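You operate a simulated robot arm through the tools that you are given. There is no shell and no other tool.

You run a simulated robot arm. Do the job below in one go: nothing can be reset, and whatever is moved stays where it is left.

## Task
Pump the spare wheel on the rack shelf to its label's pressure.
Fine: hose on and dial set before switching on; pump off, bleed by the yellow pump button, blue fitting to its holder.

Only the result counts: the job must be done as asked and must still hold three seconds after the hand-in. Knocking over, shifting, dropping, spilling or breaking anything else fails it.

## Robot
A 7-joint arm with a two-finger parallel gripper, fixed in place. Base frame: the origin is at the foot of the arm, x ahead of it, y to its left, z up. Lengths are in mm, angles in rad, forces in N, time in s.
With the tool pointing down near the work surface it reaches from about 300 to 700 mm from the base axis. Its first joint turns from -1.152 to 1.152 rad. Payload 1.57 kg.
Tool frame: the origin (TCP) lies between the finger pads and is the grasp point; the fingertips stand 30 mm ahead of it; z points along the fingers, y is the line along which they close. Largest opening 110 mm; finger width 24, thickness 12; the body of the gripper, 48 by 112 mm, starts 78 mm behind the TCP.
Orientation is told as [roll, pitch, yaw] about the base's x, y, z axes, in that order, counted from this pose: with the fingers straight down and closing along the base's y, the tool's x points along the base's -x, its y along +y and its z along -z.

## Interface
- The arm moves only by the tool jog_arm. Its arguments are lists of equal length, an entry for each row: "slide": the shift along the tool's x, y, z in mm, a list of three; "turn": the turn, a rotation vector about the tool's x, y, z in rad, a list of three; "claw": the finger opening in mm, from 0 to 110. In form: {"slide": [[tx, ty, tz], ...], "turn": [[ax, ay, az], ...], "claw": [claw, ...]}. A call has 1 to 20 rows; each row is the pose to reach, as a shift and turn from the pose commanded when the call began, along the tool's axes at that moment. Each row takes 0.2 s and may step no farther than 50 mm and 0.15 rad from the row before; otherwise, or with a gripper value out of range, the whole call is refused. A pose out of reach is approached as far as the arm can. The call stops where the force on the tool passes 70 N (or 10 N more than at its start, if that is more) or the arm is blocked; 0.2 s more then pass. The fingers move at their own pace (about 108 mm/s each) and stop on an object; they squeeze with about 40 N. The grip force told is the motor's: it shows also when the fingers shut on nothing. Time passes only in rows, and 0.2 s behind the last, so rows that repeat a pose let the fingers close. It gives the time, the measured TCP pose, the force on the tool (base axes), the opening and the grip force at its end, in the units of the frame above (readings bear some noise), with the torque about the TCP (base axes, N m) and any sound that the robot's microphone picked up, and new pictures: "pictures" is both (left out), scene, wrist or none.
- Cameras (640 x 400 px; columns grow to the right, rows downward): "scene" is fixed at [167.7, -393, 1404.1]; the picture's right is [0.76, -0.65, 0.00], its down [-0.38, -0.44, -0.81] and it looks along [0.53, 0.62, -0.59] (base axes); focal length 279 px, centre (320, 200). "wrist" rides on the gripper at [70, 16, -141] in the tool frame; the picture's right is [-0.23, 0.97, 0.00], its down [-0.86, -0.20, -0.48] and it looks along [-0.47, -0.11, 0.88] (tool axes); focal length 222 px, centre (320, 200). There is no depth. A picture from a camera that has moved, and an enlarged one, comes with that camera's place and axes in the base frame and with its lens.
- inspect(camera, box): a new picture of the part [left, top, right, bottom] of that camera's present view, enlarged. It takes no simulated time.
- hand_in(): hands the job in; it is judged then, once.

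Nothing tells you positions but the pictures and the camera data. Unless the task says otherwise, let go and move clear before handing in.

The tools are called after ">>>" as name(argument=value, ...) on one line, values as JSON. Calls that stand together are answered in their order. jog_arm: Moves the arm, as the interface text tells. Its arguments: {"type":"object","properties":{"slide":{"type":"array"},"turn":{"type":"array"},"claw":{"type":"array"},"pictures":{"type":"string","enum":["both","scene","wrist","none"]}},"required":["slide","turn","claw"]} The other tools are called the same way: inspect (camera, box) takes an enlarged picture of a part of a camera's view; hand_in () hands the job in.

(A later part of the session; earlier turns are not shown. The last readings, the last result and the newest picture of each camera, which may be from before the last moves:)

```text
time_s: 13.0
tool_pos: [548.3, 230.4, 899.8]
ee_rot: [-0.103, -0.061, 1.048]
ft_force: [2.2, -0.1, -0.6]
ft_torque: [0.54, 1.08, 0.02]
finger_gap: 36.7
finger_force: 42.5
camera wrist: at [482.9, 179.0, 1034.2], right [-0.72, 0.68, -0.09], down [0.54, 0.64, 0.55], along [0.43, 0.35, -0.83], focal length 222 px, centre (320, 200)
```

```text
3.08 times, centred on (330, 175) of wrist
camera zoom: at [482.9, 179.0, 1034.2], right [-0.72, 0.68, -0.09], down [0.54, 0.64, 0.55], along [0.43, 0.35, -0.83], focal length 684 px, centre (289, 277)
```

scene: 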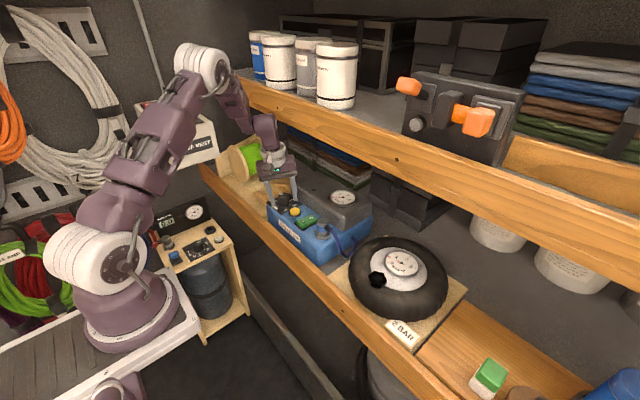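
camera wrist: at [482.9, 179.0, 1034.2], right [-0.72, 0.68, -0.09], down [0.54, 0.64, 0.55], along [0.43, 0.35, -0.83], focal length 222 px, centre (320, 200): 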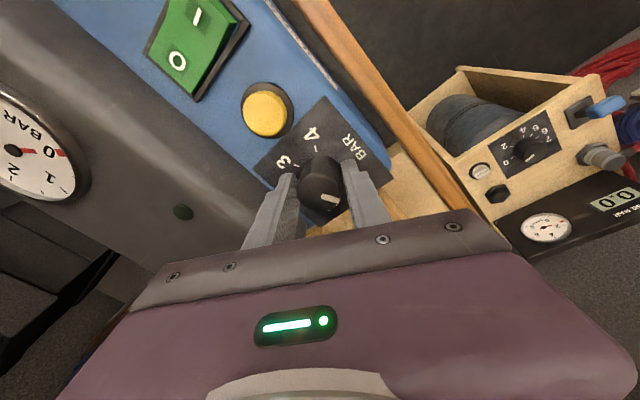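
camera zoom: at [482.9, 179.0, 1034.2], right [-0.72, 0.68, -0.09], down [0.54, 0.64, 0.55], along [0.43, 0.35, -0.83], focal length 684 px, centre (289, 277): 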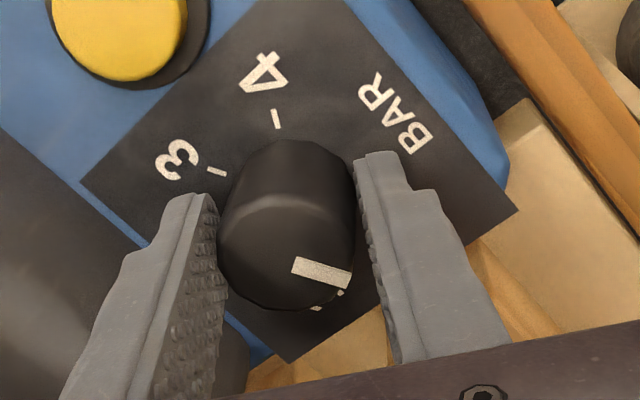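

The knob is gripped (gap 36.7, 42 N). I turn the first 60° clockwise and check the pointer.

>>> jog_arm(slide=[[0, 0, 0], [0, 0, 0], [0, 0, 0], [0, 0, 0], [0, 0, 0], [0, 0, 0], [0, 0, 0], [0, 0, 0], [0, 0, 0]], turn=[[0, 0, 0.13], [0, 0, 0.26], [0, 0, 0.39], [0, 0, 0.52], [0, 0, 0.65], [0, 0, 0.78], [0, 0, 0.91], [0, 0, 1.047], [0, 0, 1.047]], claw=[20, 20, 20, 20, 20, 20, 20, 20, 20])

>>> inspect(camera="wrist", box=[240, 110, 420, 240])

>>> inspect(camera="scene", box=[240, 120, 340, 230])

```text
time_s: 15.0
tool_pos: [549.4, 231.1, 899.1]
ee_rot: [0.0, -0.123, -0.001]
ft_force: [-0.2, 2.4, -0.8]
ft_torque: [-0.67, -0.37, 0.02]
finger_gap: 33.7
finger_force: 41.2
camera wrist: at [462.0, 247.8, 1031.6], right [0.23, 0.97, 0.03], down [0.79, -0.2, 0.58], along [0.57, -0.11, -0.82], focal length 222 px, centre (320, 200)
```

scene: 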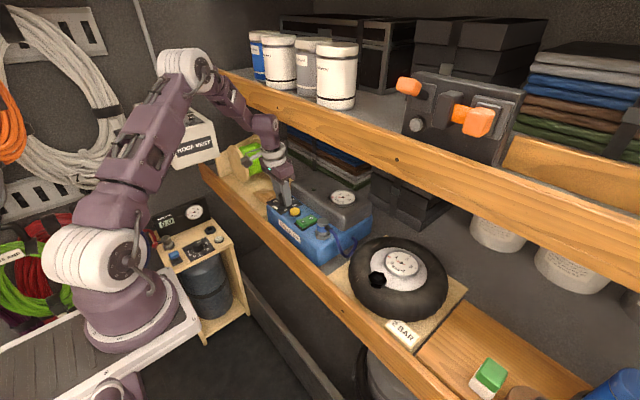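
wrist: 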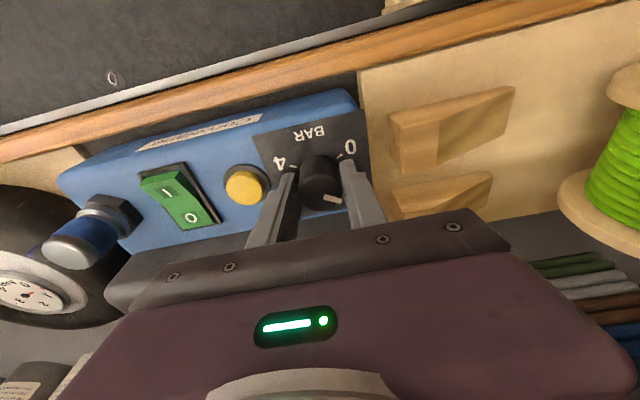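

```text
3.08 times, centred on (330, 175) of wrist
camera zoom: at [462.0, 247.8, 1031.6], right [0.23, 0.97, 0.03], down [0.79, -0.2, 0.58], along [0.57, -0.11, -0.82], focal length 684 px, centre (289, 277)
```

zoom: 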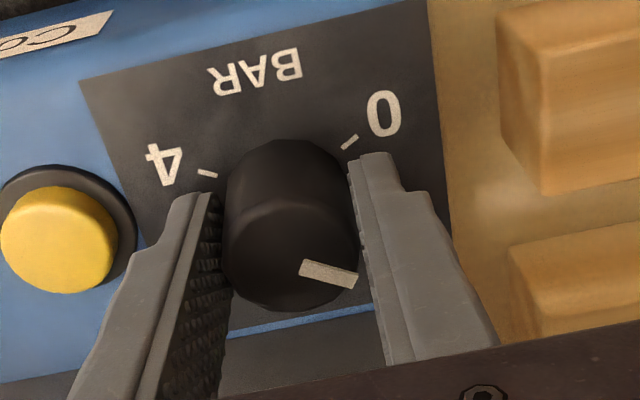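

```text
3.64 times, centred on (290, 175) of scene
camera zoom: at [167.7, -392.9, 1404.1], right [0.76, -0.65, 0.0], down [-0.38, -0.44, -0.81], along [0.53, 0.62, -0.59], focal length 1015 px, centre (429, 291)
```

zoom: 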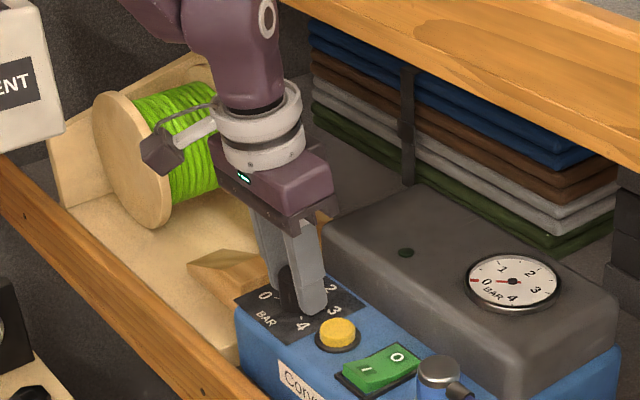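

The knob turned with the fingers. I continue with the second 60°.

>>> jog_arm(slide=[[0, 0, 0], [0, 0, 0], [0, 0, 0], [0, 0, 0], [0, 0, 0], [0, 0, 0], [0, 0, 0], [0, 0, 0], [0, 0, 0]], turn=[[0, 0, 0.13], [0, 0, 0.26], [0, 0, 0.39], [0, 0, 0.52], [0, 0, 0.65], [0, 0, 0.78], [0, 0, 0.91], [0, 0, 1.047], [0, 0, 1.047]], claw=[20, 20, 20, 20, 20, 20, 20, 20, 20])

>>> inspect(camera="wrist", box=[240, 110, 420, 240])

>>> inspect(camera="scene", box=[240, 120, 340, 230])

```text
time_s: 17.0
tool_pos: [548.7, 231.3, 900.8]
ee_rot: [0.106, -0.059, -1.053]
ft_force: [7.4, 10.0, 3.3]
ft_torque: [-0.81, 0.64, 0.03]
finger_gap: 36.0
finger_force: 43.4
camera wrist: at [510.8, 300.1, 1038.1], right [0.95, 0.29, 0.12], down [0.19, -0.84, 0.5], along [0.24, -0.46, -0.86], focal length 222 px, centre (320, 200)
```

scene: 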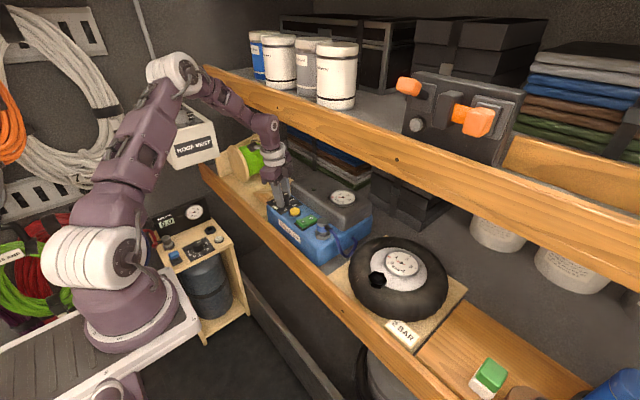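
wrist: 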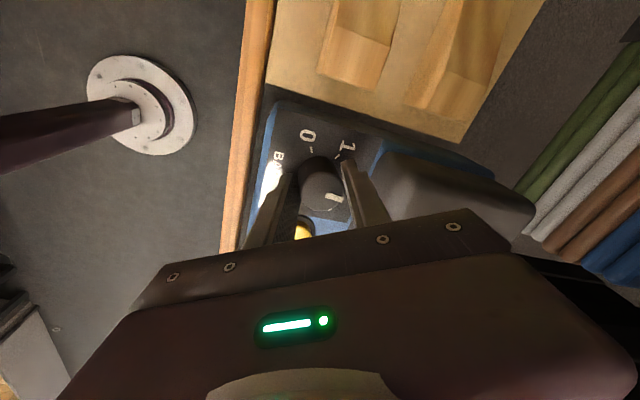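

```text
3.08 times, centred on (330, 175) of wrist
camera zoom: at [510.8, 300.1, 1038.1], right [0.95, 0.29, 0.12], down [0.19, -0.84, 0.5], along [0.24, -0.46, -0.86], focal length 684 px, centre (289, 277)
```

zoom: 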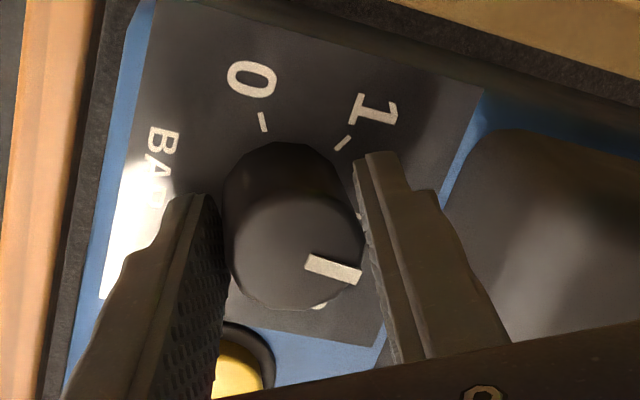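

```text
3.64 times, centred on (290, 175) of scene
camera zoom: at [167.9, -392.7, 1404.1], right [0.76, -0.65, 0.0], down [-0.38, -0.44, -0.81], along [0.53, 0.62, -0.59], focal length 1015 px, centre (429, 291)
```

zoom: 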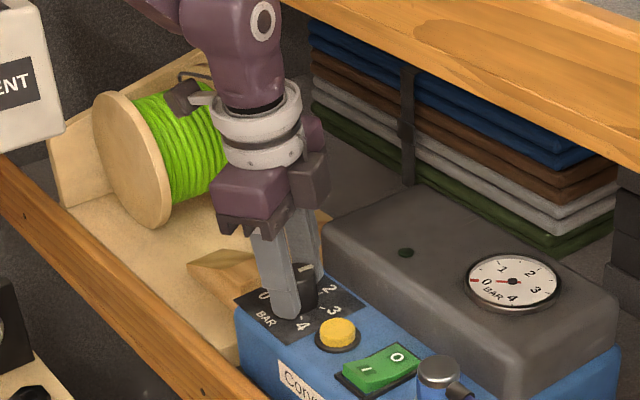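

The pointer now reads about 2 (pointing to +x). I open the fingers and lift straight up to check it.

>>> jog_arm(slide=[[0, 0, 0], [0, 0, 0], [-1.2, 2.1, -20], [-2.4, 4.2, -40], [-3.6, 6.2, -59.6], [-3.6, 6.2, -59.6]], turn=[[0, 0, 0], [0, 0, 0], [0, 0, 0], [0, 0, 0], [0, 0, 0], [0, 0, 0]], claw=[60, 60, 60, 60, 60, 60])

>>> inspect(camera="wrist", box=[240, 110, 420, 240])

>>> inspect(camera="scene", box=[240, 160, 340, 250])

```text
time_s: 18.4
tool_pos: [549.1, 230.9, 961.1]
ee_rot: [0.103, -0.061, -1.051]
ft_force: [0.3, 0.3, -0.3]
ft_torque: [-0.01, 0.01, 0.0]
finger_gap: 60.0
finger_force: 0.1
camera wrist: at [510.3, 299.3, 1098.2], right [0.95, 0.29, 0.11], down [0.2, -0.84, 0.51], along [0.24, -0.46, -0.85], focal length 222 px, centre (320, 200)
```

scene: 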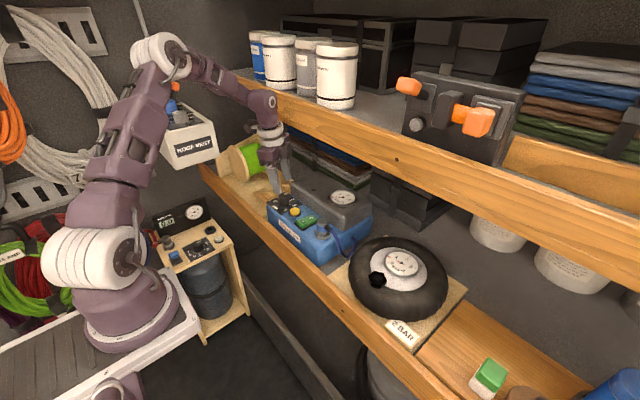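
wrist: 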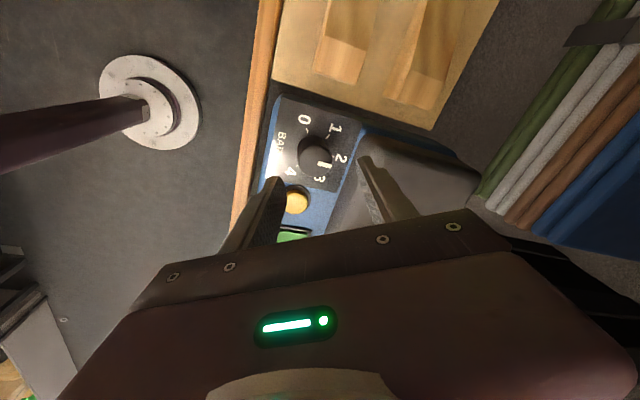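

```text
3.08 times, centred on (330, 175) of wrist
camera zoom: at [510.3, 299.3, 1098.2], right [0.95, 0.29, 0.11], down [0.2, -0.84, 0.51], along [0.24, -0.46, -0.85], focal length 684 px, centre (289, 277)
```

zoom: 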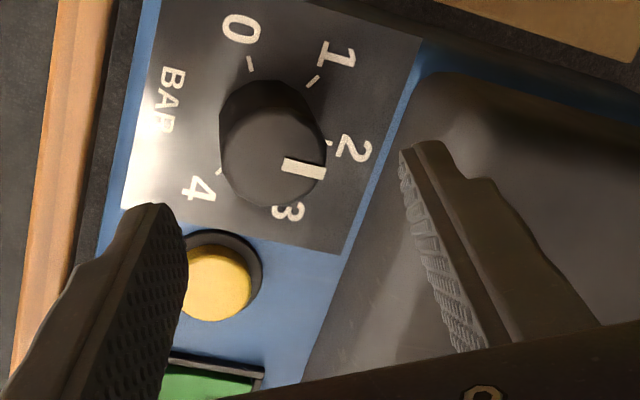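

```text
4.44 times, centred on (290, 205) of scene
camera zoom: at [167.7, -393.0, 1404.1], right [0.76, -0.65, 0.0], down [-0.38, -0.44, -0.81], along [0.53, 0.62, -0.59], focal length 1240 px, centre (453, 178)
```

zoom: 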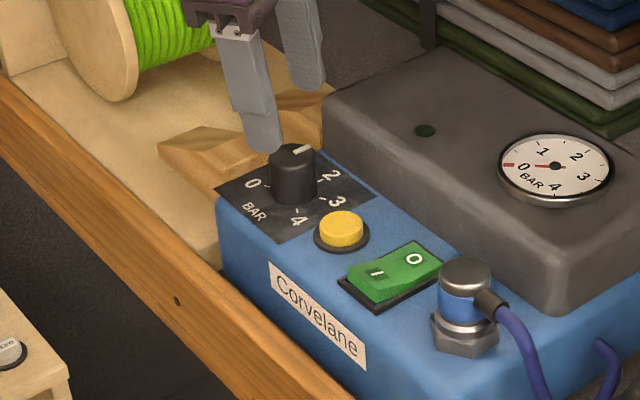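

The dial is at 2. Before dealing with the fitting I check the upper board's lower edge in the scene view, since clearance there matters for a vertical tool.

>>> inspect(camera="scene", box=[290, 100, 390, 170])

>>> inspect(camera="scene", box=[400, 150, 520, 240])

>>> inspect(camera="scene", box=[230, 70, 310, 200])

```text
5.71 times, centred on (340, 135) of scene
camera zoom: at [167.7, -393.0, 1404.1], right [0.76, -0.65, 0.0], down [-0.38, -0.44, -0.81], along [0.53, 0.62, -0.59], focal length 1595 px, centre (206, 571)
```

zoom: 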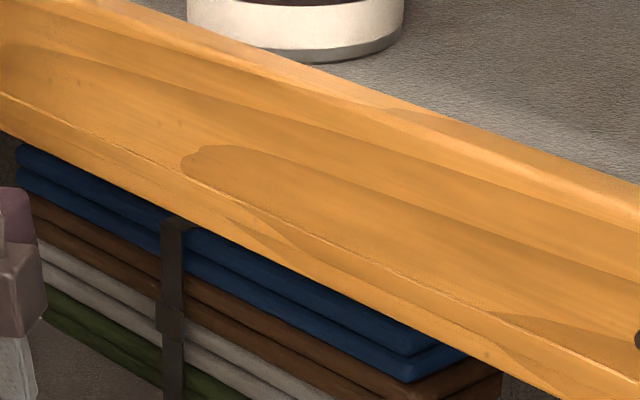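

```text
4.44 times, centred on (460, 195) of scene
camera zoom: at [167.7, -393.0, 1404.1], right [0.76, -0.65, 0.0], down [-0.38, -0.44, -0.81], along [0.53, 0.62, -0.59], focal length 1240 px, centre (-302, 222)
```

zoom: 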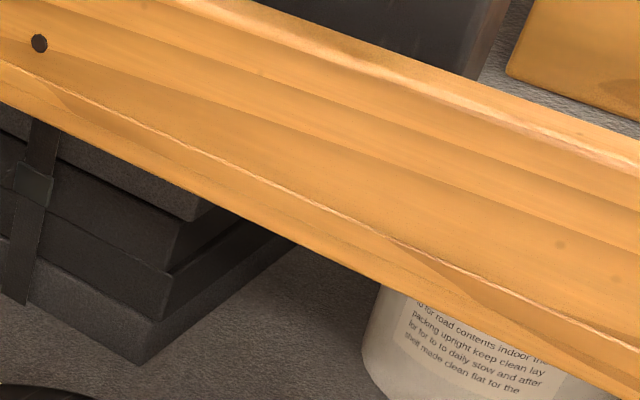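

```text
3.08 times, centred on (270, 135) of scene
camera zoom: at [167.7, -393.0, 1404.1], right [0.76, -0.65, 0.0], down [-0.38, -0.44, -0.81], along [0.53, 0.62, -0.59], focal length 859 px, centre (474, 400)
```

zoom: 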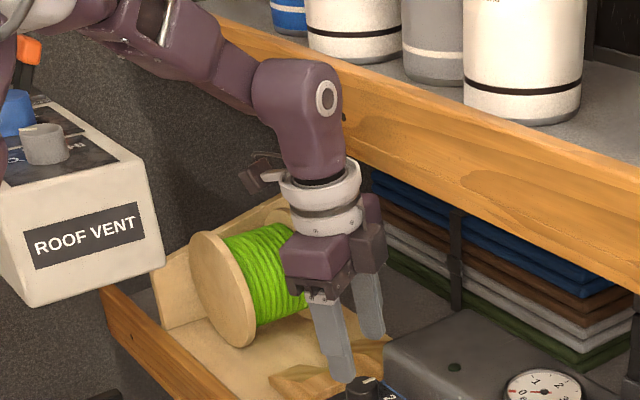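

The board front is confirmed at x ≈ 588 and the wrist link is only about 28 mm wide on that side, so a vertical tool at x ≈ 545 clears it. I rise, untilt and head towards the hose fitting.

>>> jog_arm(slide=[[-10, -10, -30], [-40, -38, -43.3], [-74.1, -71.6, -43.3], [-74.1, -71.6, -43.3]], turn=[[0.026, 0.015, 0], [0.06, 0.035, 0], [0.1039, 0.06, 0], [0.1039, 0.06, 0]], claw=[60, 60, 60, 60], pictures="none")

>>> jog_arm(slide=[[-20, -11, 2], [-40, -22, 5], [-60, -33, 8], [-82.2, -43.6, 10], [-82.2, -43.6, 10]], turn=[[0, 0, 0.13], [0, 0, 0.26], [0, 0, 0.39], [0, 0, 0.5236], [0, 0, 0.5236]], claw=[60, 60, 60, 60, 60])

>>> inspect(camera="wrist", box=[240, 110, 420, 240])

>>> inspect(camera="scene", box=[240, 100, 380, 260])

```text
time_s: 19.4
tool_pos: [517.4, 128.9, 999.1]
ee_rot: [0.0, 0.0, -1.047]
ft_force: [-0.1, -1.0, -0.7]
ft_torque: [-0.01, -0.02, -0.03]
finger_gap: 59.9
finger_force: 0.1
```

```text
time_s: 20.6
tool_pos: [521.7, 36.9, 991.6]
ee_rot: [-0.001, -0.002, -1.573]
ft_force: [0.3, 0.6, 0.1]
ft_torque: [0.0, -0.05, -0.01]
finger_gap: 59.9
finger_force: 0.0
camera wrist: at [537.3, 106.8, 1131.8], right [0.97, -0.23, 0.0], down [-0.2, -0.85, 0.48], along [-0.11, -0.47, -0.88], focal length 222 px, centre (320, 200)
```

scene: 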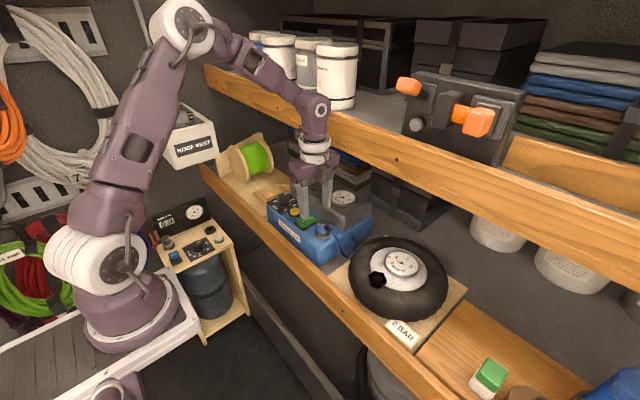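
wrist: 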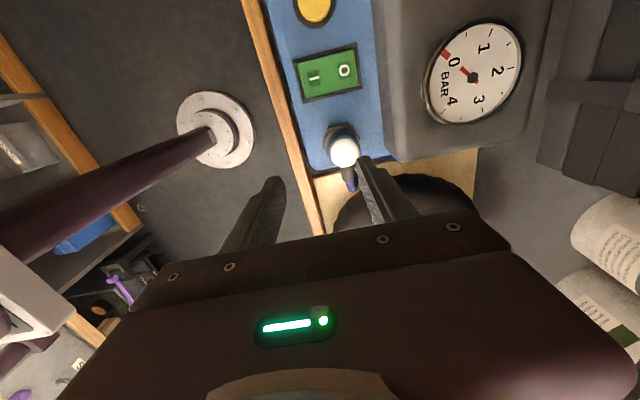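

```text
3.08 times, centred on (330, 175) of wrist
camera zoom: at [537.3, 106.8, 1131.8], right [0.97, -0.23, 0.0], down [-0.2, -0.85, 0.48], along [-0.11, -0.47, -0.88], focal length 684 px, centre (289, 277)
```

zoom: 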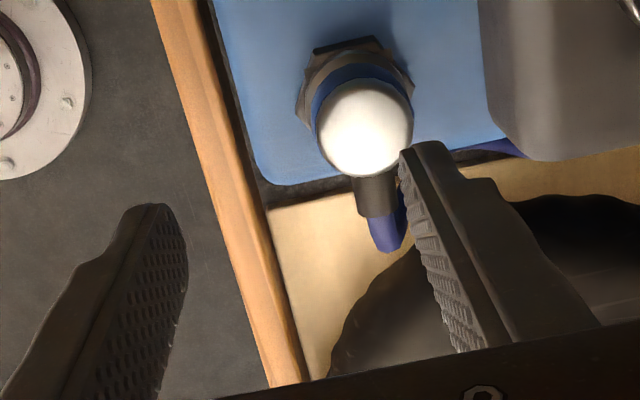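

```text
2.50 times, centred on (310, 180) of scene
camera zoom: at [167.7, -393.0, 1404.1], right [0.76, -0.65, 0.0], down [-0.38, -0.44, -0.81], along [0.53, 0.62, -0.59], focal length 698 px, centre (345, 250)
```

zoom: 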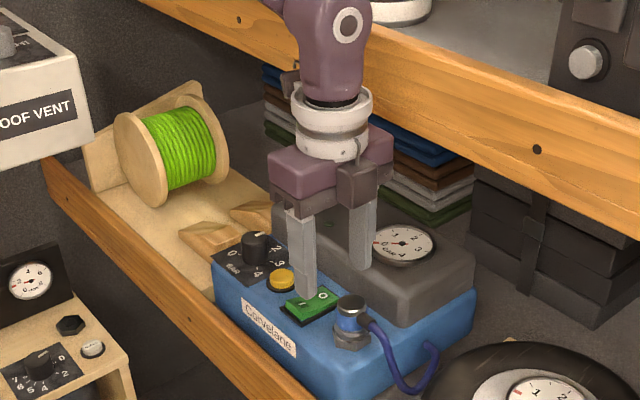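

The fitting's cap centre is at about [546, 38.5], top z ≈ 918. To stay under the board I descend in front at y ≈ 100, move in to x = 546 at low height, and then come to the fitting from the +y side with the open fingers straddling it in x.

>>> jog_arm(slide=[[31, 0, 0], [62, 0, 0], [62, 0, 35], [62, 0, 68], [62, 12, 68], [62, 24, 68], [62, 24, 68]], turn=[[0, 0, 0], [0, 0, 0], [0, 0, 0], [0, 0, 0], [0, 0, 0], [0, 0, 0], [0, 0, 0]], claw=[60, 60, 60, 60, 60, 60, 60])

>>> inspect(camera="wrist", box=[220, 110, 400, 240])

>>> inspect(camera="scene", box=[260, 120, 380, 260])

```text
time_s: 22.2
tool_pos: [546.2, 100.4, 922.1]
ee_rot: [0.0, 0.001, -1.569]
ft_force: [-0.2, -0.2, 0.9]
ft_torque: [0.02, 0.0, 0.01]
finger_gap: 59.9
finger_force: 0.1
camera wrist: at [561.5, 169.5, 1063.1], right [0.97, -0.23, 0.0], down [-0.2, -0.86, 0.48], along [-0.11, -0.47, -0.88], focal length 222 px, centre (320, 200)
```

scene: 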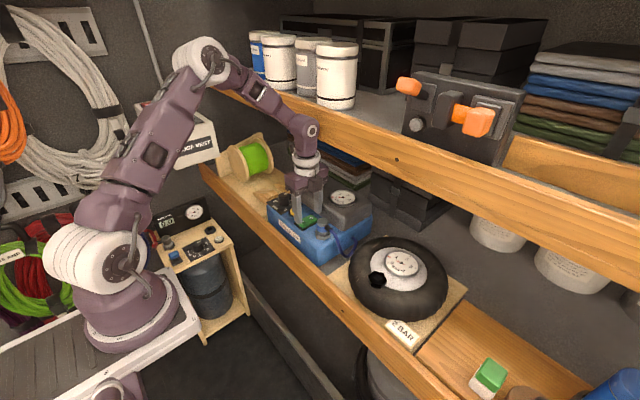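
wrist: 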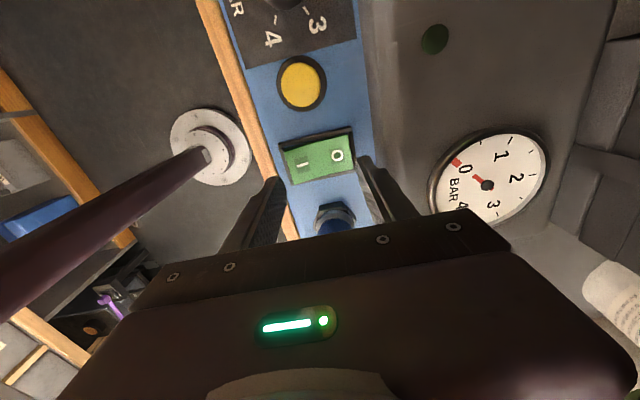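

```text
3.08 times, centred on (310, 175) of wrist
camera zoom: at [561.5, 169.5, 1063.1], right [0.97, -0.23, 0.0], down [-0.2, -0.86, 0.48], along [-0.11, -0.47, -0.88], focal length 684 px, centre (351, 277)
```

zoom: 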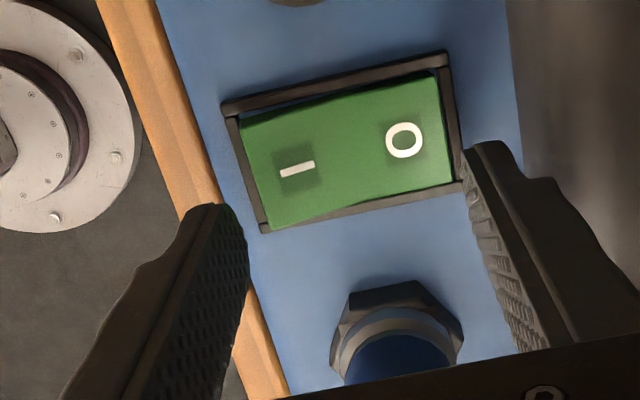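

```text
2.86 times, centred on (320, 190) of scene
camera zoom: at [167.7, -393.0, 1404.1], right [0.76, -0.65, 0.0], down [-0.38, -0.44, -0.81], along [0.53, 0.62, -0.59], focal length 797 px, centre (320, 229)
```

zoom: 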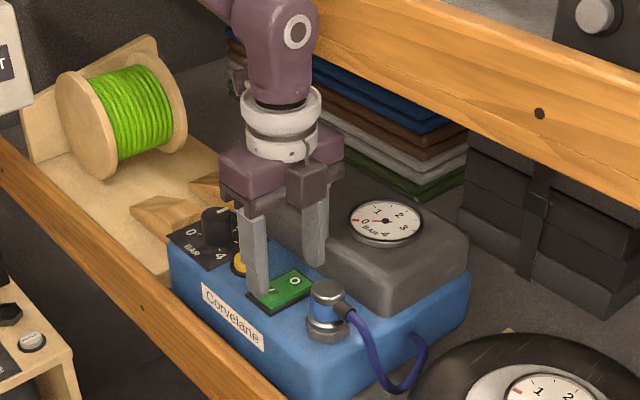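

Alignment in x looks right. Now I slide to the fitting in -y, fingers open.

>>> jog_arm(slide=[[-20, 0, 0], [-40, 0, 0], [-54, 0, 0], [-61.5, 0, 0], [-61.5, 0, 2], [-61.5, 0, 3]], turn=[[0, 0, 0], [0, 0, 0], [0, 0, 0], [0, 0, 0], [0, 0, 0], [0, 0, 0]], claw=[60, 60, 60, 60, 60, 60])

>>> inspect(camera="wrist", box=[220, 110, 400, 240])

>>> inspect(camera="scene", box=[280, 150, 380, 260])

```text
time_s: 23.6
tool_pos: [546.1, 39.0, 917.9]
ee_rot: [0.0, -0.001, -1.572]
ft_force: [-0.9, 0.2, 0.7]
ft_torque: [-0.01, -0.01, 0.01]
finger_gap: 60.1
finger_force: 0.0
camera wrist: at [561.9, 108.4, 1059.9], right [0.97, -0.23, 0.0], down [-0.2, -0.86, 0.48], along [-0.11, -0.47, -0.88], focal length 222 px, centre (320, 200)
```

scene: 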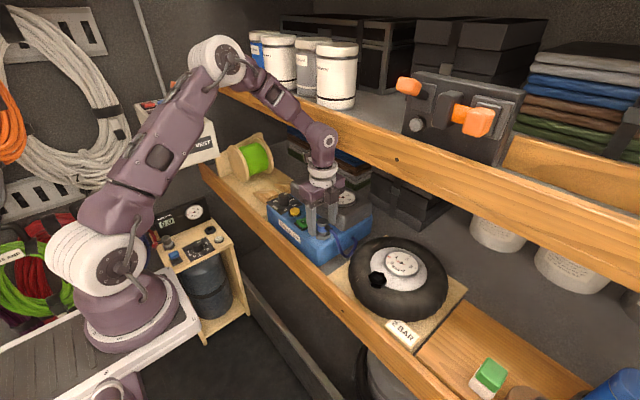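
wrist: 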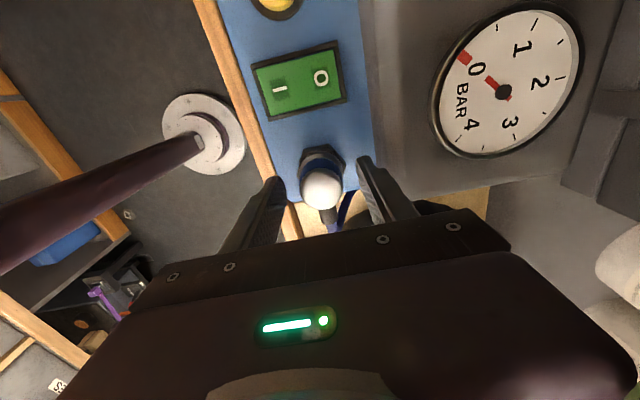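

```text
3.08 times, centred on (310, 175) of wrist
camera zoom: at [561.9, 108.4, 1059.9], right [0.97, -0.23, 0.0], down [-0.2, -0.86, 0.48], along [-0.11, -0.47, -0.88], focal length 684 px, centre (351, 277)
```

zoom: 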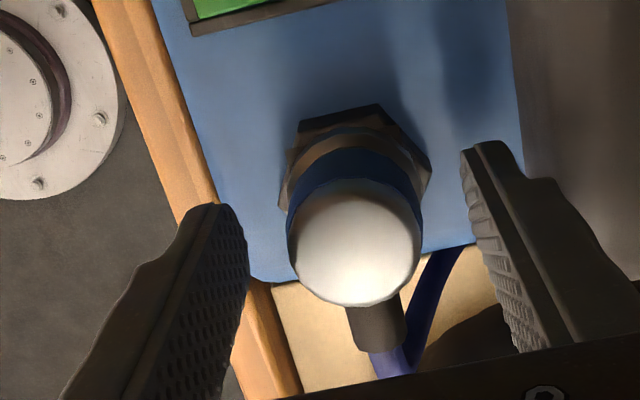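

```text
3.64 times, centred on (330, 205) of scene
camera zoom: at [167.7, -393.0, 1404.1], right [0.76, -0.65, 0.0], down [-0.38, -0.44, -0.81], along [0.53, 0.62, -0.59], focal length 1015 px, centre (284, 182)
```

zoom: 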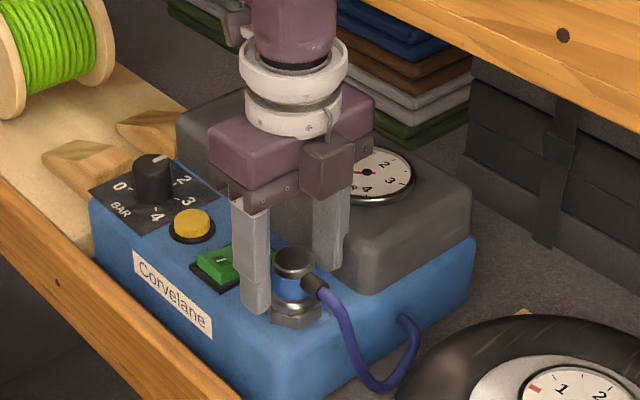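

The fitting is centred between the fingers with the hose clear on the -y side. I close the fingers on it.

>>> jog_arm(slide=[[0, 0, 0], [0, 0, 0], [0, 0, 0], [0, 0, 0]], turn=[[0, 0, 0], [0, 0, 0], [0, 0, 0], [0, 0, 0]], claw=[45, 30, 15, 15])

>>> inspect(camera="wrist", box=[220, 110, 400, 240])

>>> inspect(camera="scene", box=[280, 170, 380, 260])

```text
time_s: 24.6
tool_pos: [547.2, 38.4, 918.4]
ee_rot: [0.002, 0.002, -1.572]
ft_force: [9.1, -0.4, -1.7]
ft_torque: [0.0, -0.28, -0.01]
finger_gap: 30.4
finger_force: 39.7
camera wrist: at [562.4, 108.5, 1060.1], right [0.97, -0.23, 0.0], down [-0.2, -0.86, 0.48], along [-0.11, -0.47, -0.88], focal length 222 px, centre (320, 200)
```

scene: 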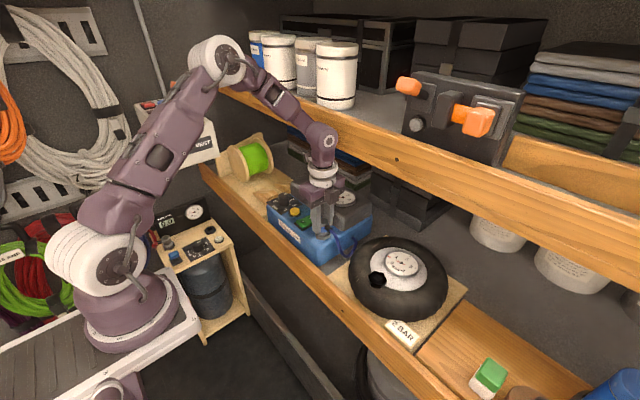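
wrist: 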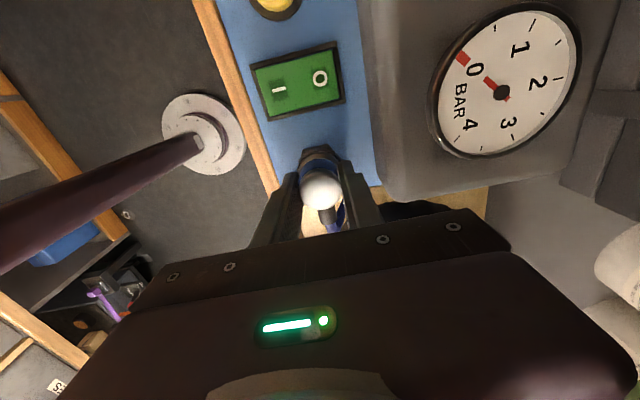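

```text
3.08 times, centred on (310, 175) of wrist
camera zoom: at [562.4, 108.5, 1060.1], right [0.97, -0.23, 0.0], down [-0.2, -0.86, 0.48], along [-0.11, -0.47, -0.88], focal length 684 px, centre (351, 277)
```

zoom: 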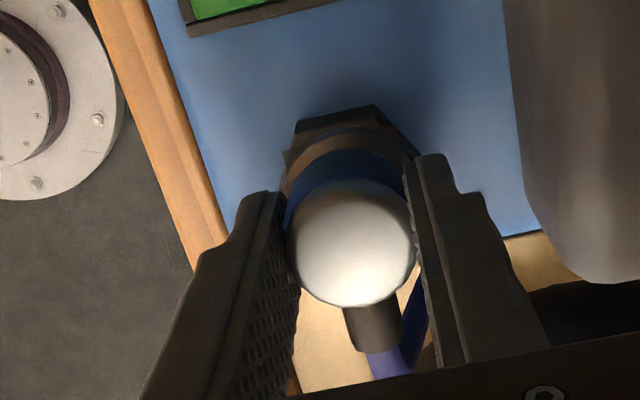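

```text
4.44 times, centred on (330, 215) of scene
camera zoom: at [168.0, -393.0, 1404.0], right [0.76, -0.65, 0.0], down [-0.38, -0.44, -0.81], along [0.53, 0.62, -0.59], focal length 1240 px, centre (276, 133)
```

zoom: 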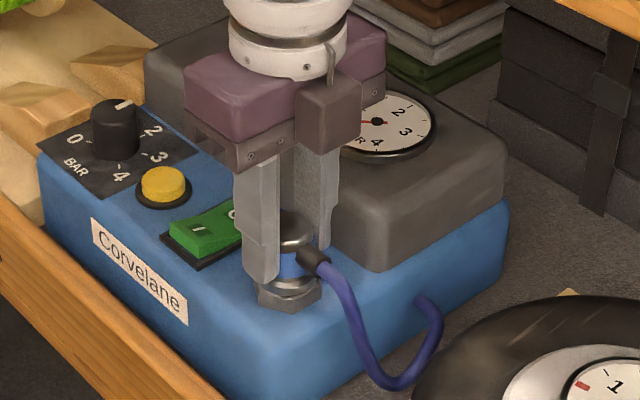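

The fitting is held (gap 30.4, 40 N). I centre by 1.2 mm and lift it straight up off the holder.

>>> jog_arm(slide=[[0, 1.2, 0], [0, 1.2, -5], [0, 1.2, -12], [0, 1.2, -20], [0, 1.2, -28], [0, 1.2, -28]], turn=[[0, 0, 0], [0, 0, 0], [0, 0, 0], [0, 0, 0], [0, 0, 0], [0, 0, 0]], claw=[15, 15, 15, 15, 15, 15])

>>> inspect(camera="wrist", box=[220, 110, 400, 240])

>>> inspect(camera="scene", box=[280, 170, 380, 260])

```text
time_s: 26.0
tool_pos: [548.6, 39.1, 947.2]
ee_rot: [0.0, 0.0, -1.57]
ft_force: [0.4, -0.2, -0.9]
ft_torque: [0.0, -0.01, -0.01]
finger_gap: 30.1
finger_force: 39.8
heard: snap
camera wrist: at [563.1, 108.6, 1088.2], right [0.97, -0.23, 0.0], down [-0.2, -0.86, 0.48], along [-0.11, -0.47, -0.88], focal length 222 px, centre (320, 200)
```

scene: 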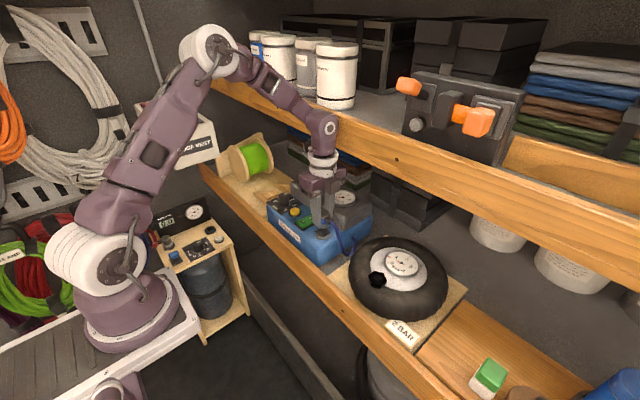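
wrist: 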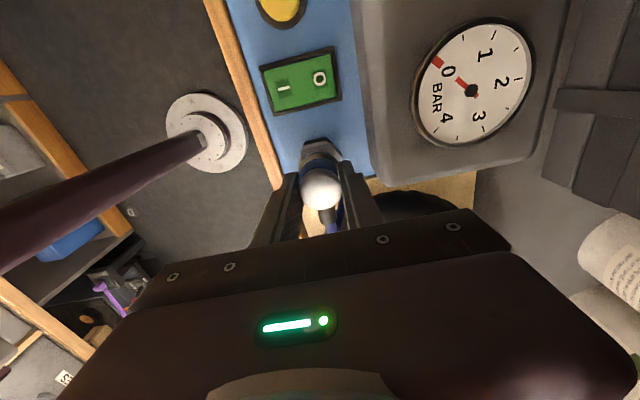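

```text
3.08 times, centred on (310, 175) of wrist
camera zoom: at [563.1, 108.6, 1088.2], right [0.97, -0.23, 0.0], down [-0.2, -0.86, 0.48], along [-0.11, -0.47, -0.88], focal length 684 px, centre (351, 277)
```

zoom: 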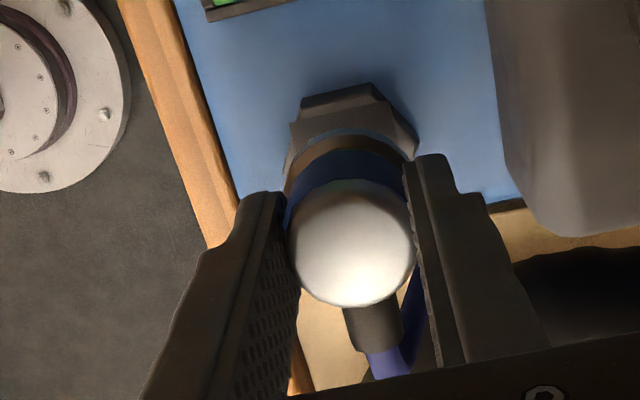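

```text
4.44 times, centred on (330, 215) of scene
camera zoom: at [167.7, -393.0, 1404.1], right [0.76, -0.65, 0.0], down [-0.38, -0.44, -0.81], along [0.53, 0.62, -0.59], focal length 1240 px, centre (276, 133)
```

zoom: 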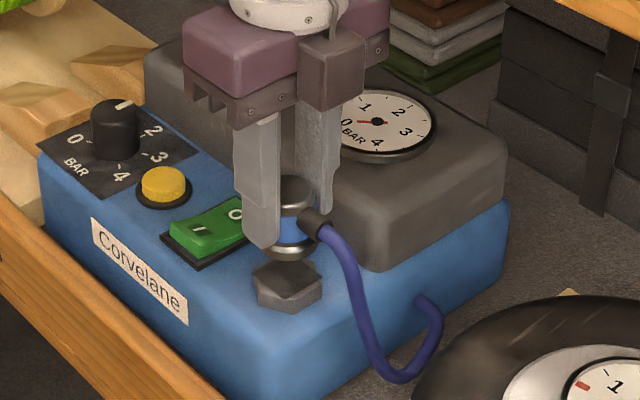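

The fitting snapped off its holder and is held. I bring it back to x = 533 and over towards the valve at a safe height, watching the hose force.

>>> jog_arm(slide=[[-15, -14.2, -6], [-55, -14.2, -18], [-95, -14.2, -18], [-135, -14.2, -18], [-170, -14.2, -18], [-204.5, -14.2, -18], [-204.5, -14.2, -18]], turn=[[0, 0, 0], [0, 0, 0], [0, 0, 0], [0, 0, 0], [0, 0, 0], [0, 0, 0], [0, 0, 0]], claw=[15, 15, 15, 15, 15, 15, 15])

>>> inspect(camera="wrist", box=[220, 110, 400, 240])

>>> inspect(camera="scene", box=[300, 180, 460, 320])

```text
time_s: 27.6
tool_pos: [533.1, -166.7, 964.2]
ee_rot: [0.0, -0.001, -1.572]
ft_force: [-0.5, 0.1, -1.0]
ft_torque: [-0.01, -0.05, 0.02]
finger_gap: 30.5
finger_force: 39.7
camera wrist: at [548.9, -97.1, 1106.4], right [0.97, -0.23, 0.0], down [-0.2, -0.86, 0.48], along [-0.11, -0.47, -0.88], focal length 222 px, centre (320, 200)
```

scene: 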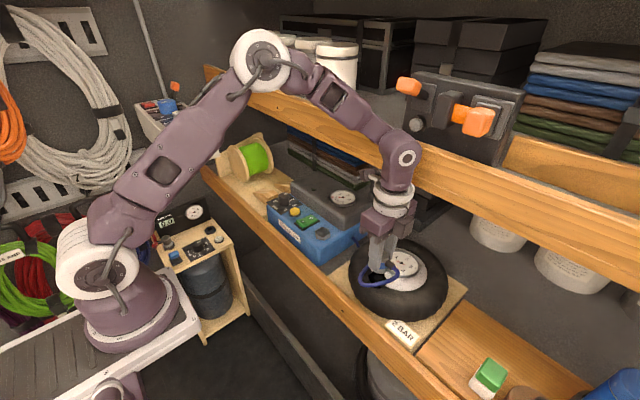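
wrist: 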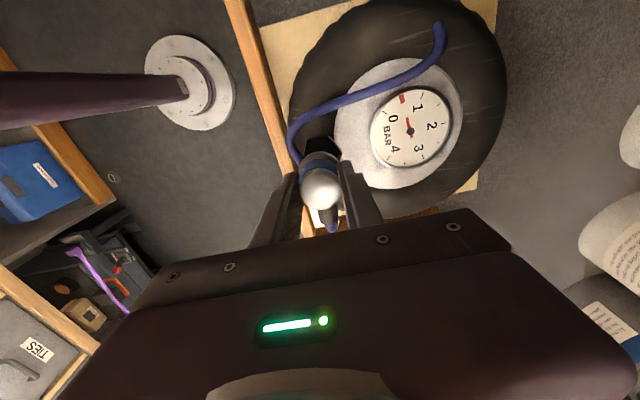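

```text
3.08 times, centred on (310, 175) of wrist
camera zoom: at [548.9, -97.1, 1106.4], right [0.97, -0.23, 0.0], down [-0.2, -0.86, 0.48], along [-0.11, -0.47, -0.88], focal length 684 px, centre (351, 277)
```

zoom: 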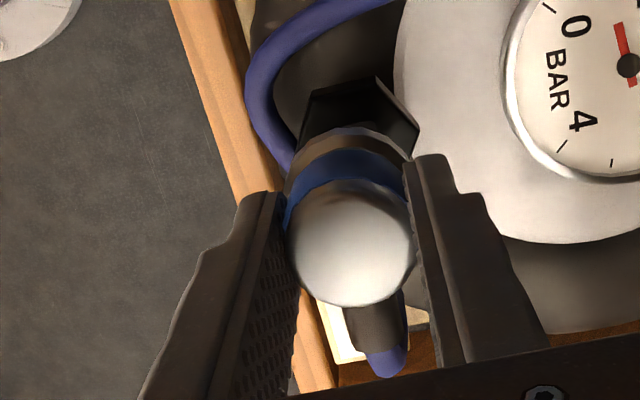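

```text
2.86 times, centred on (380, 250) of scene
camera zoom: at [167.7, -393.0, 1404.0], right [0.76, -0.65, 0.0], down [-0.38, -0.44, -0.81], along [0.53, 0.62, -0.59], focal length 797 px, centre (149, 57)
```

zoom: 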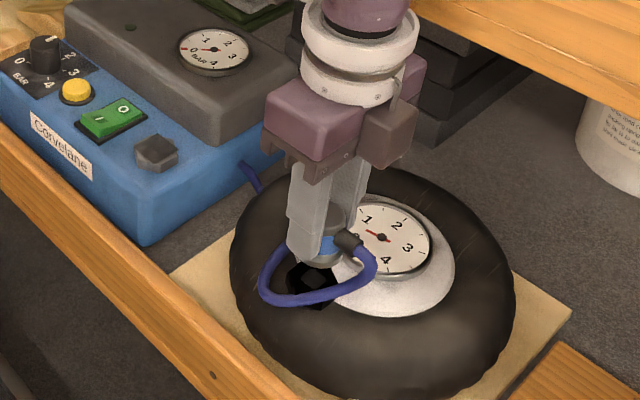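

The fitting is over the valve now with no pull from the hose. To measure the valve's centre exactly I overshoot 50 mm in -y and look back at it.

>>> jog_arm(slide=[[-25, 0, 0], [-50, 0, 0], [-50, 0, 0]], turn=[[0, 0, 0], [0, 0, 0], [0, 0, 0]], claw=[15, 15, 15])

>>> inspect(camera="wrist", box=[220, 80, 400, 210])

>>> inspect(camera="scene", box=[340, 230, 440, 310])

```text
time_s: 28.4
tool_pos: [532.0, -215.4, 964.9]
ee_rot: [-0.001, -0.001, -1.57]
ft_force: [0.6, 0.1, -1.1]
ft_torque: [0.0, -0.01, 0.0]
finger_gap: 30.2
finger_force: 39.5
camera wrist: at [548.5, -146.7, 1106.3], right [0.97, -0.23, 0.0], down [-0.2, -0.86, 0.48], along [-0.11, -0.47, -0.88], focal length 222 px, centre (320, 200)
```

scene: 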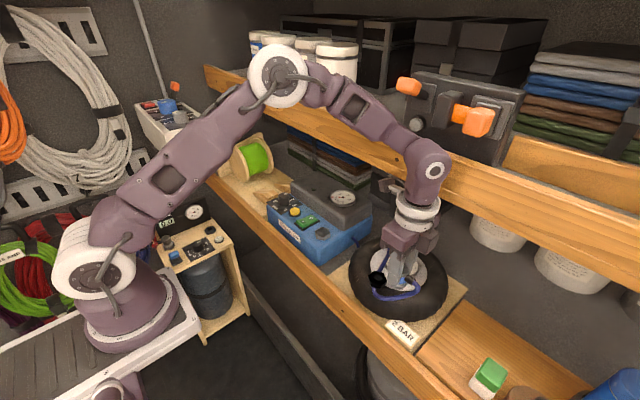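
wrist: 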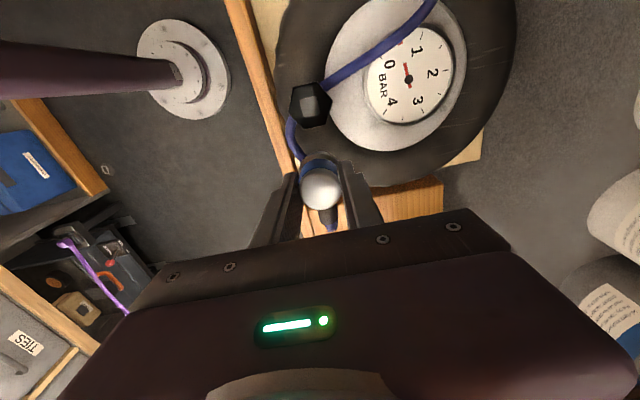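

```text
3.08 times, centred on (310, 145) of wrist
camera zoom: at [548.5, -146.7, 1106.3], right [0.97, -0.23, 0.0], down [-0.2, -0.86, 0.48], along [-0.11, -0.47, -0.88], focal length 684 px, centre (351, 369)
```

zoom: 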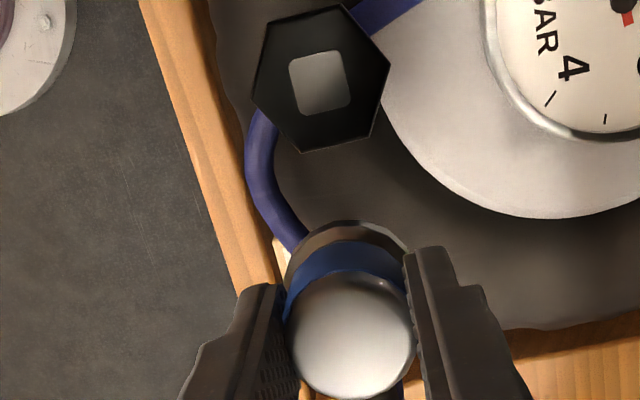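

```text
5.00 times, centred on (390, 270) of scene
camera zoom: at [167.7, -393.0, 1404.0], right [0.76, -0.65, 0.0], down [-0.38, -0.44, -0.81], along [0.53, 0.62, -0.59], focal length 1396 px, centre (-30, -150)
```

zoom: 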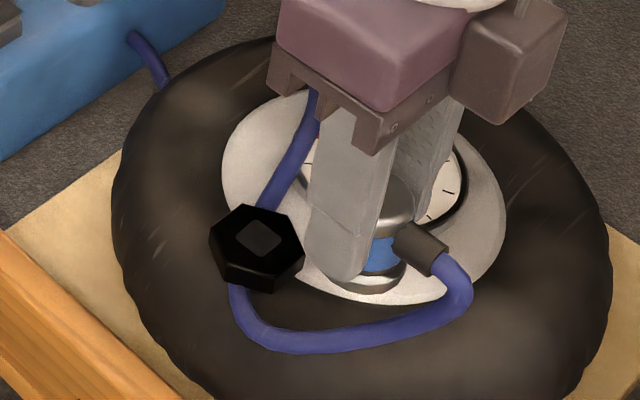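

The valve centre measures [534.8, -165.8], hex top z ≈ 889, so the seat should be at a TCP height of about 929. I come back over it and lower carefully to just above the seat.

>>> jog_arm(slide=[[25, 1, 0], [49.5, 2, 0], [49.5, 2, 0], [49.5, 2, 15], [49.5, 2, 25], [49.5, 2, 32], [49.5, 2, 32]], turn=[[0, 0, 0], [0, 0, 0], [0, 0, 0], [0, 0, 0], [0, 0, 0], [0, 0, 0], [0, 0, 0]], claw=[15, 15, 15, 15, 15, 15, 15])

>>> inspect(camera="wrist", box=[220, 110, 400, 240])

>>> inspect(camera="scene", box=[340, 230, 440, 310])

```text
time_s: 30.0
tool_pos: [534.5, -165.7, 932.1]
ee_rot: [0.002, -0.001, -1.57]
ft_force: [0.3, -0.5, -0.2]
ft_torque: [0.01, 0.01, 0.01]
finger_gap: 30.3
finger_force: 40.0
camera wrist: at [550.7, -96.8, 1073.6], right [0.97, -0.23, 0.0], down [-0.2, -0.86, 0.48], along [-0.11, -0.47, -0.88], focal length 222 px, centre (320, 200)
```

scene: 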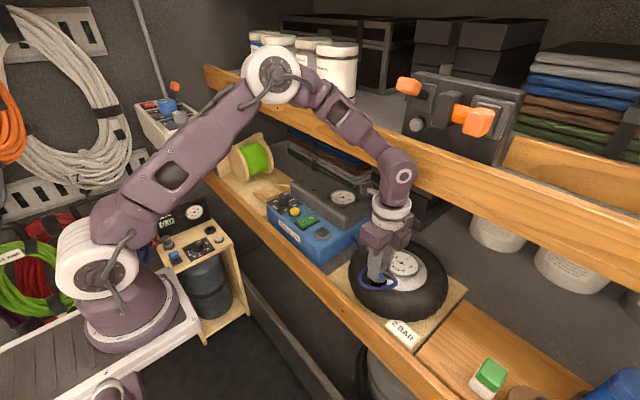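
wrist: 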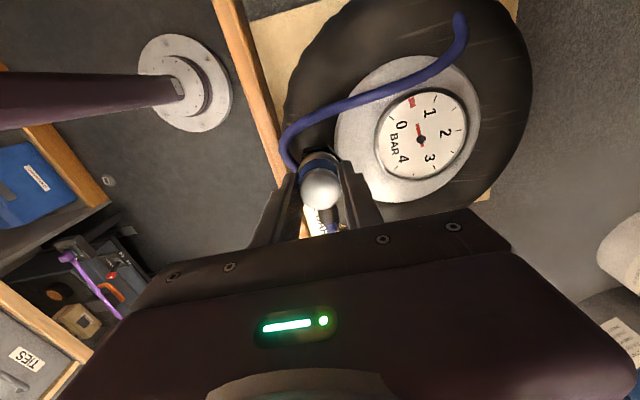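

```text
3.08 times, centred on (310, 175) of wrist
camera zoom: at [550.7, -96.8, 1073.6], right [0.97, -0.23, 0.0], down [-0.2, -0.86, 0.48], along [-0.11, -0.47, -0.88], focal length 684 px, centre (351, 277)
```

zoom: 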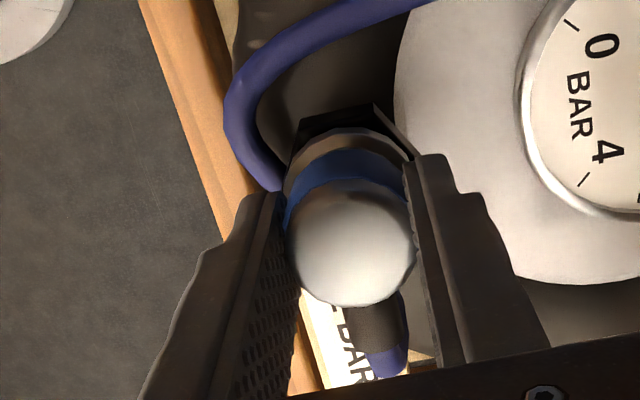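

```text
5.00 times, centred on (390, 270) of scene
camera zoom: at [167.7, -393.0, 1404.0], right [0.76, -0.65, 0.0], down [-0.38, -0.44, -0.81], along [0.53, 0.62, -0.59], focal length 1396 px, centre (-30, -150)
```

zoom: 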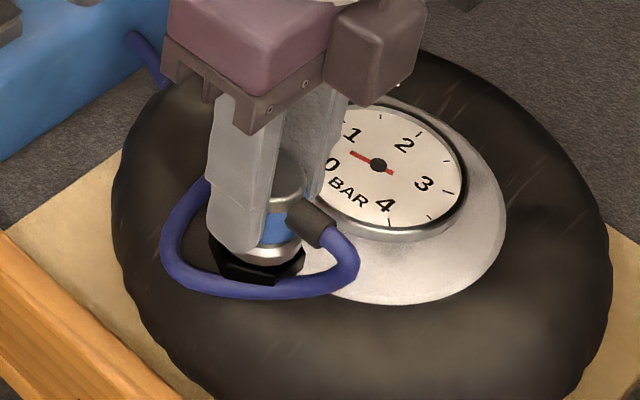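

The fitting sits right above the hex. I lower in small steps, listening for the snap.

>>> jog_arm(slide=[[0, 0, 1.5], [0, 0, 3], [0, 0, 4.5], [0, 0, 6], [0, 0, 6]], turn=[[0, 0, 0], [0, 0, 0], [0, 0, 0], [0, 0, 0], [0, 0, 0]], claw=[15, 15, 15, 15, 15])

>>> inspect(camera="scene", box=[340, 230, 440, 310])

```text
time_s: 31.2
tool_pos: [535.6, -165.5, 927.6]
ee_rot: [0.001, -0.001, -1.573]
ft_force: [-2.1, 2.6, 11.3]
ft_torque: [0.05, 0.1, -0.04]
finger_gap: 30.4
finger_force: 39.6
heard: snap
camera wrist: at [550.5, -96.6, 1069.1], right [0.97, -0.23, 0.0], down [-0.2, -0.86, 0.48], along [-0.11, -0.47, -0.88], focal length 222 px, centre (320, 200)
```

scene: 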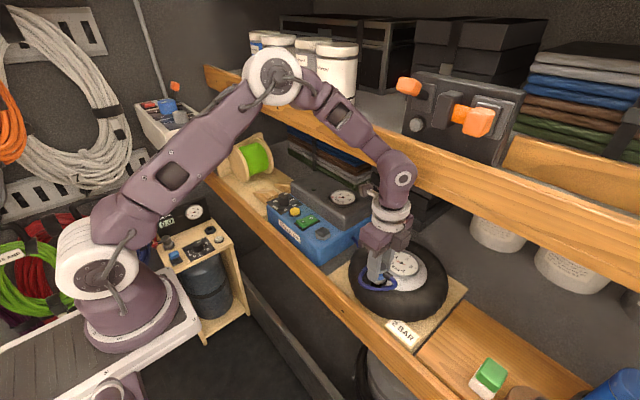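
wrist: 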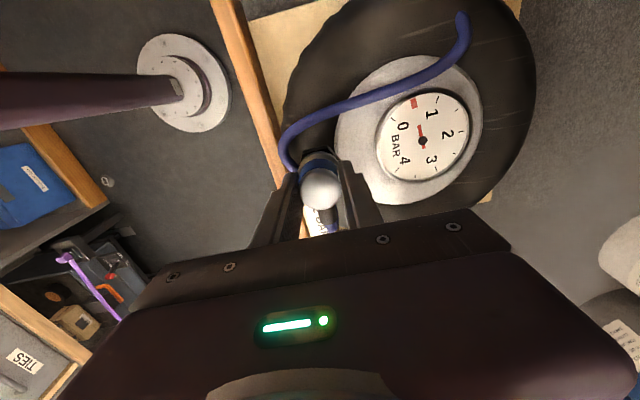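

```text
5.00 times, centred on (390, 270) of scene
camera zoom: at [167.5, -392.9, 1404.1], right [0.76, -0.65, 0.0], down [-0.38, -0.44, -0.81], along [0.53, 0.62, -0.59], focal length 1396 px, centre (-30, -150)
```

zoom: 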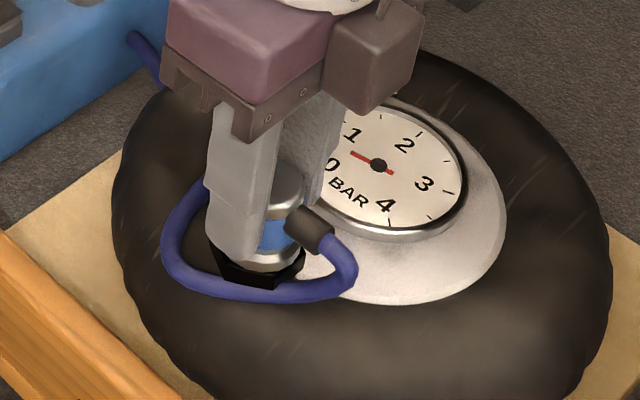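

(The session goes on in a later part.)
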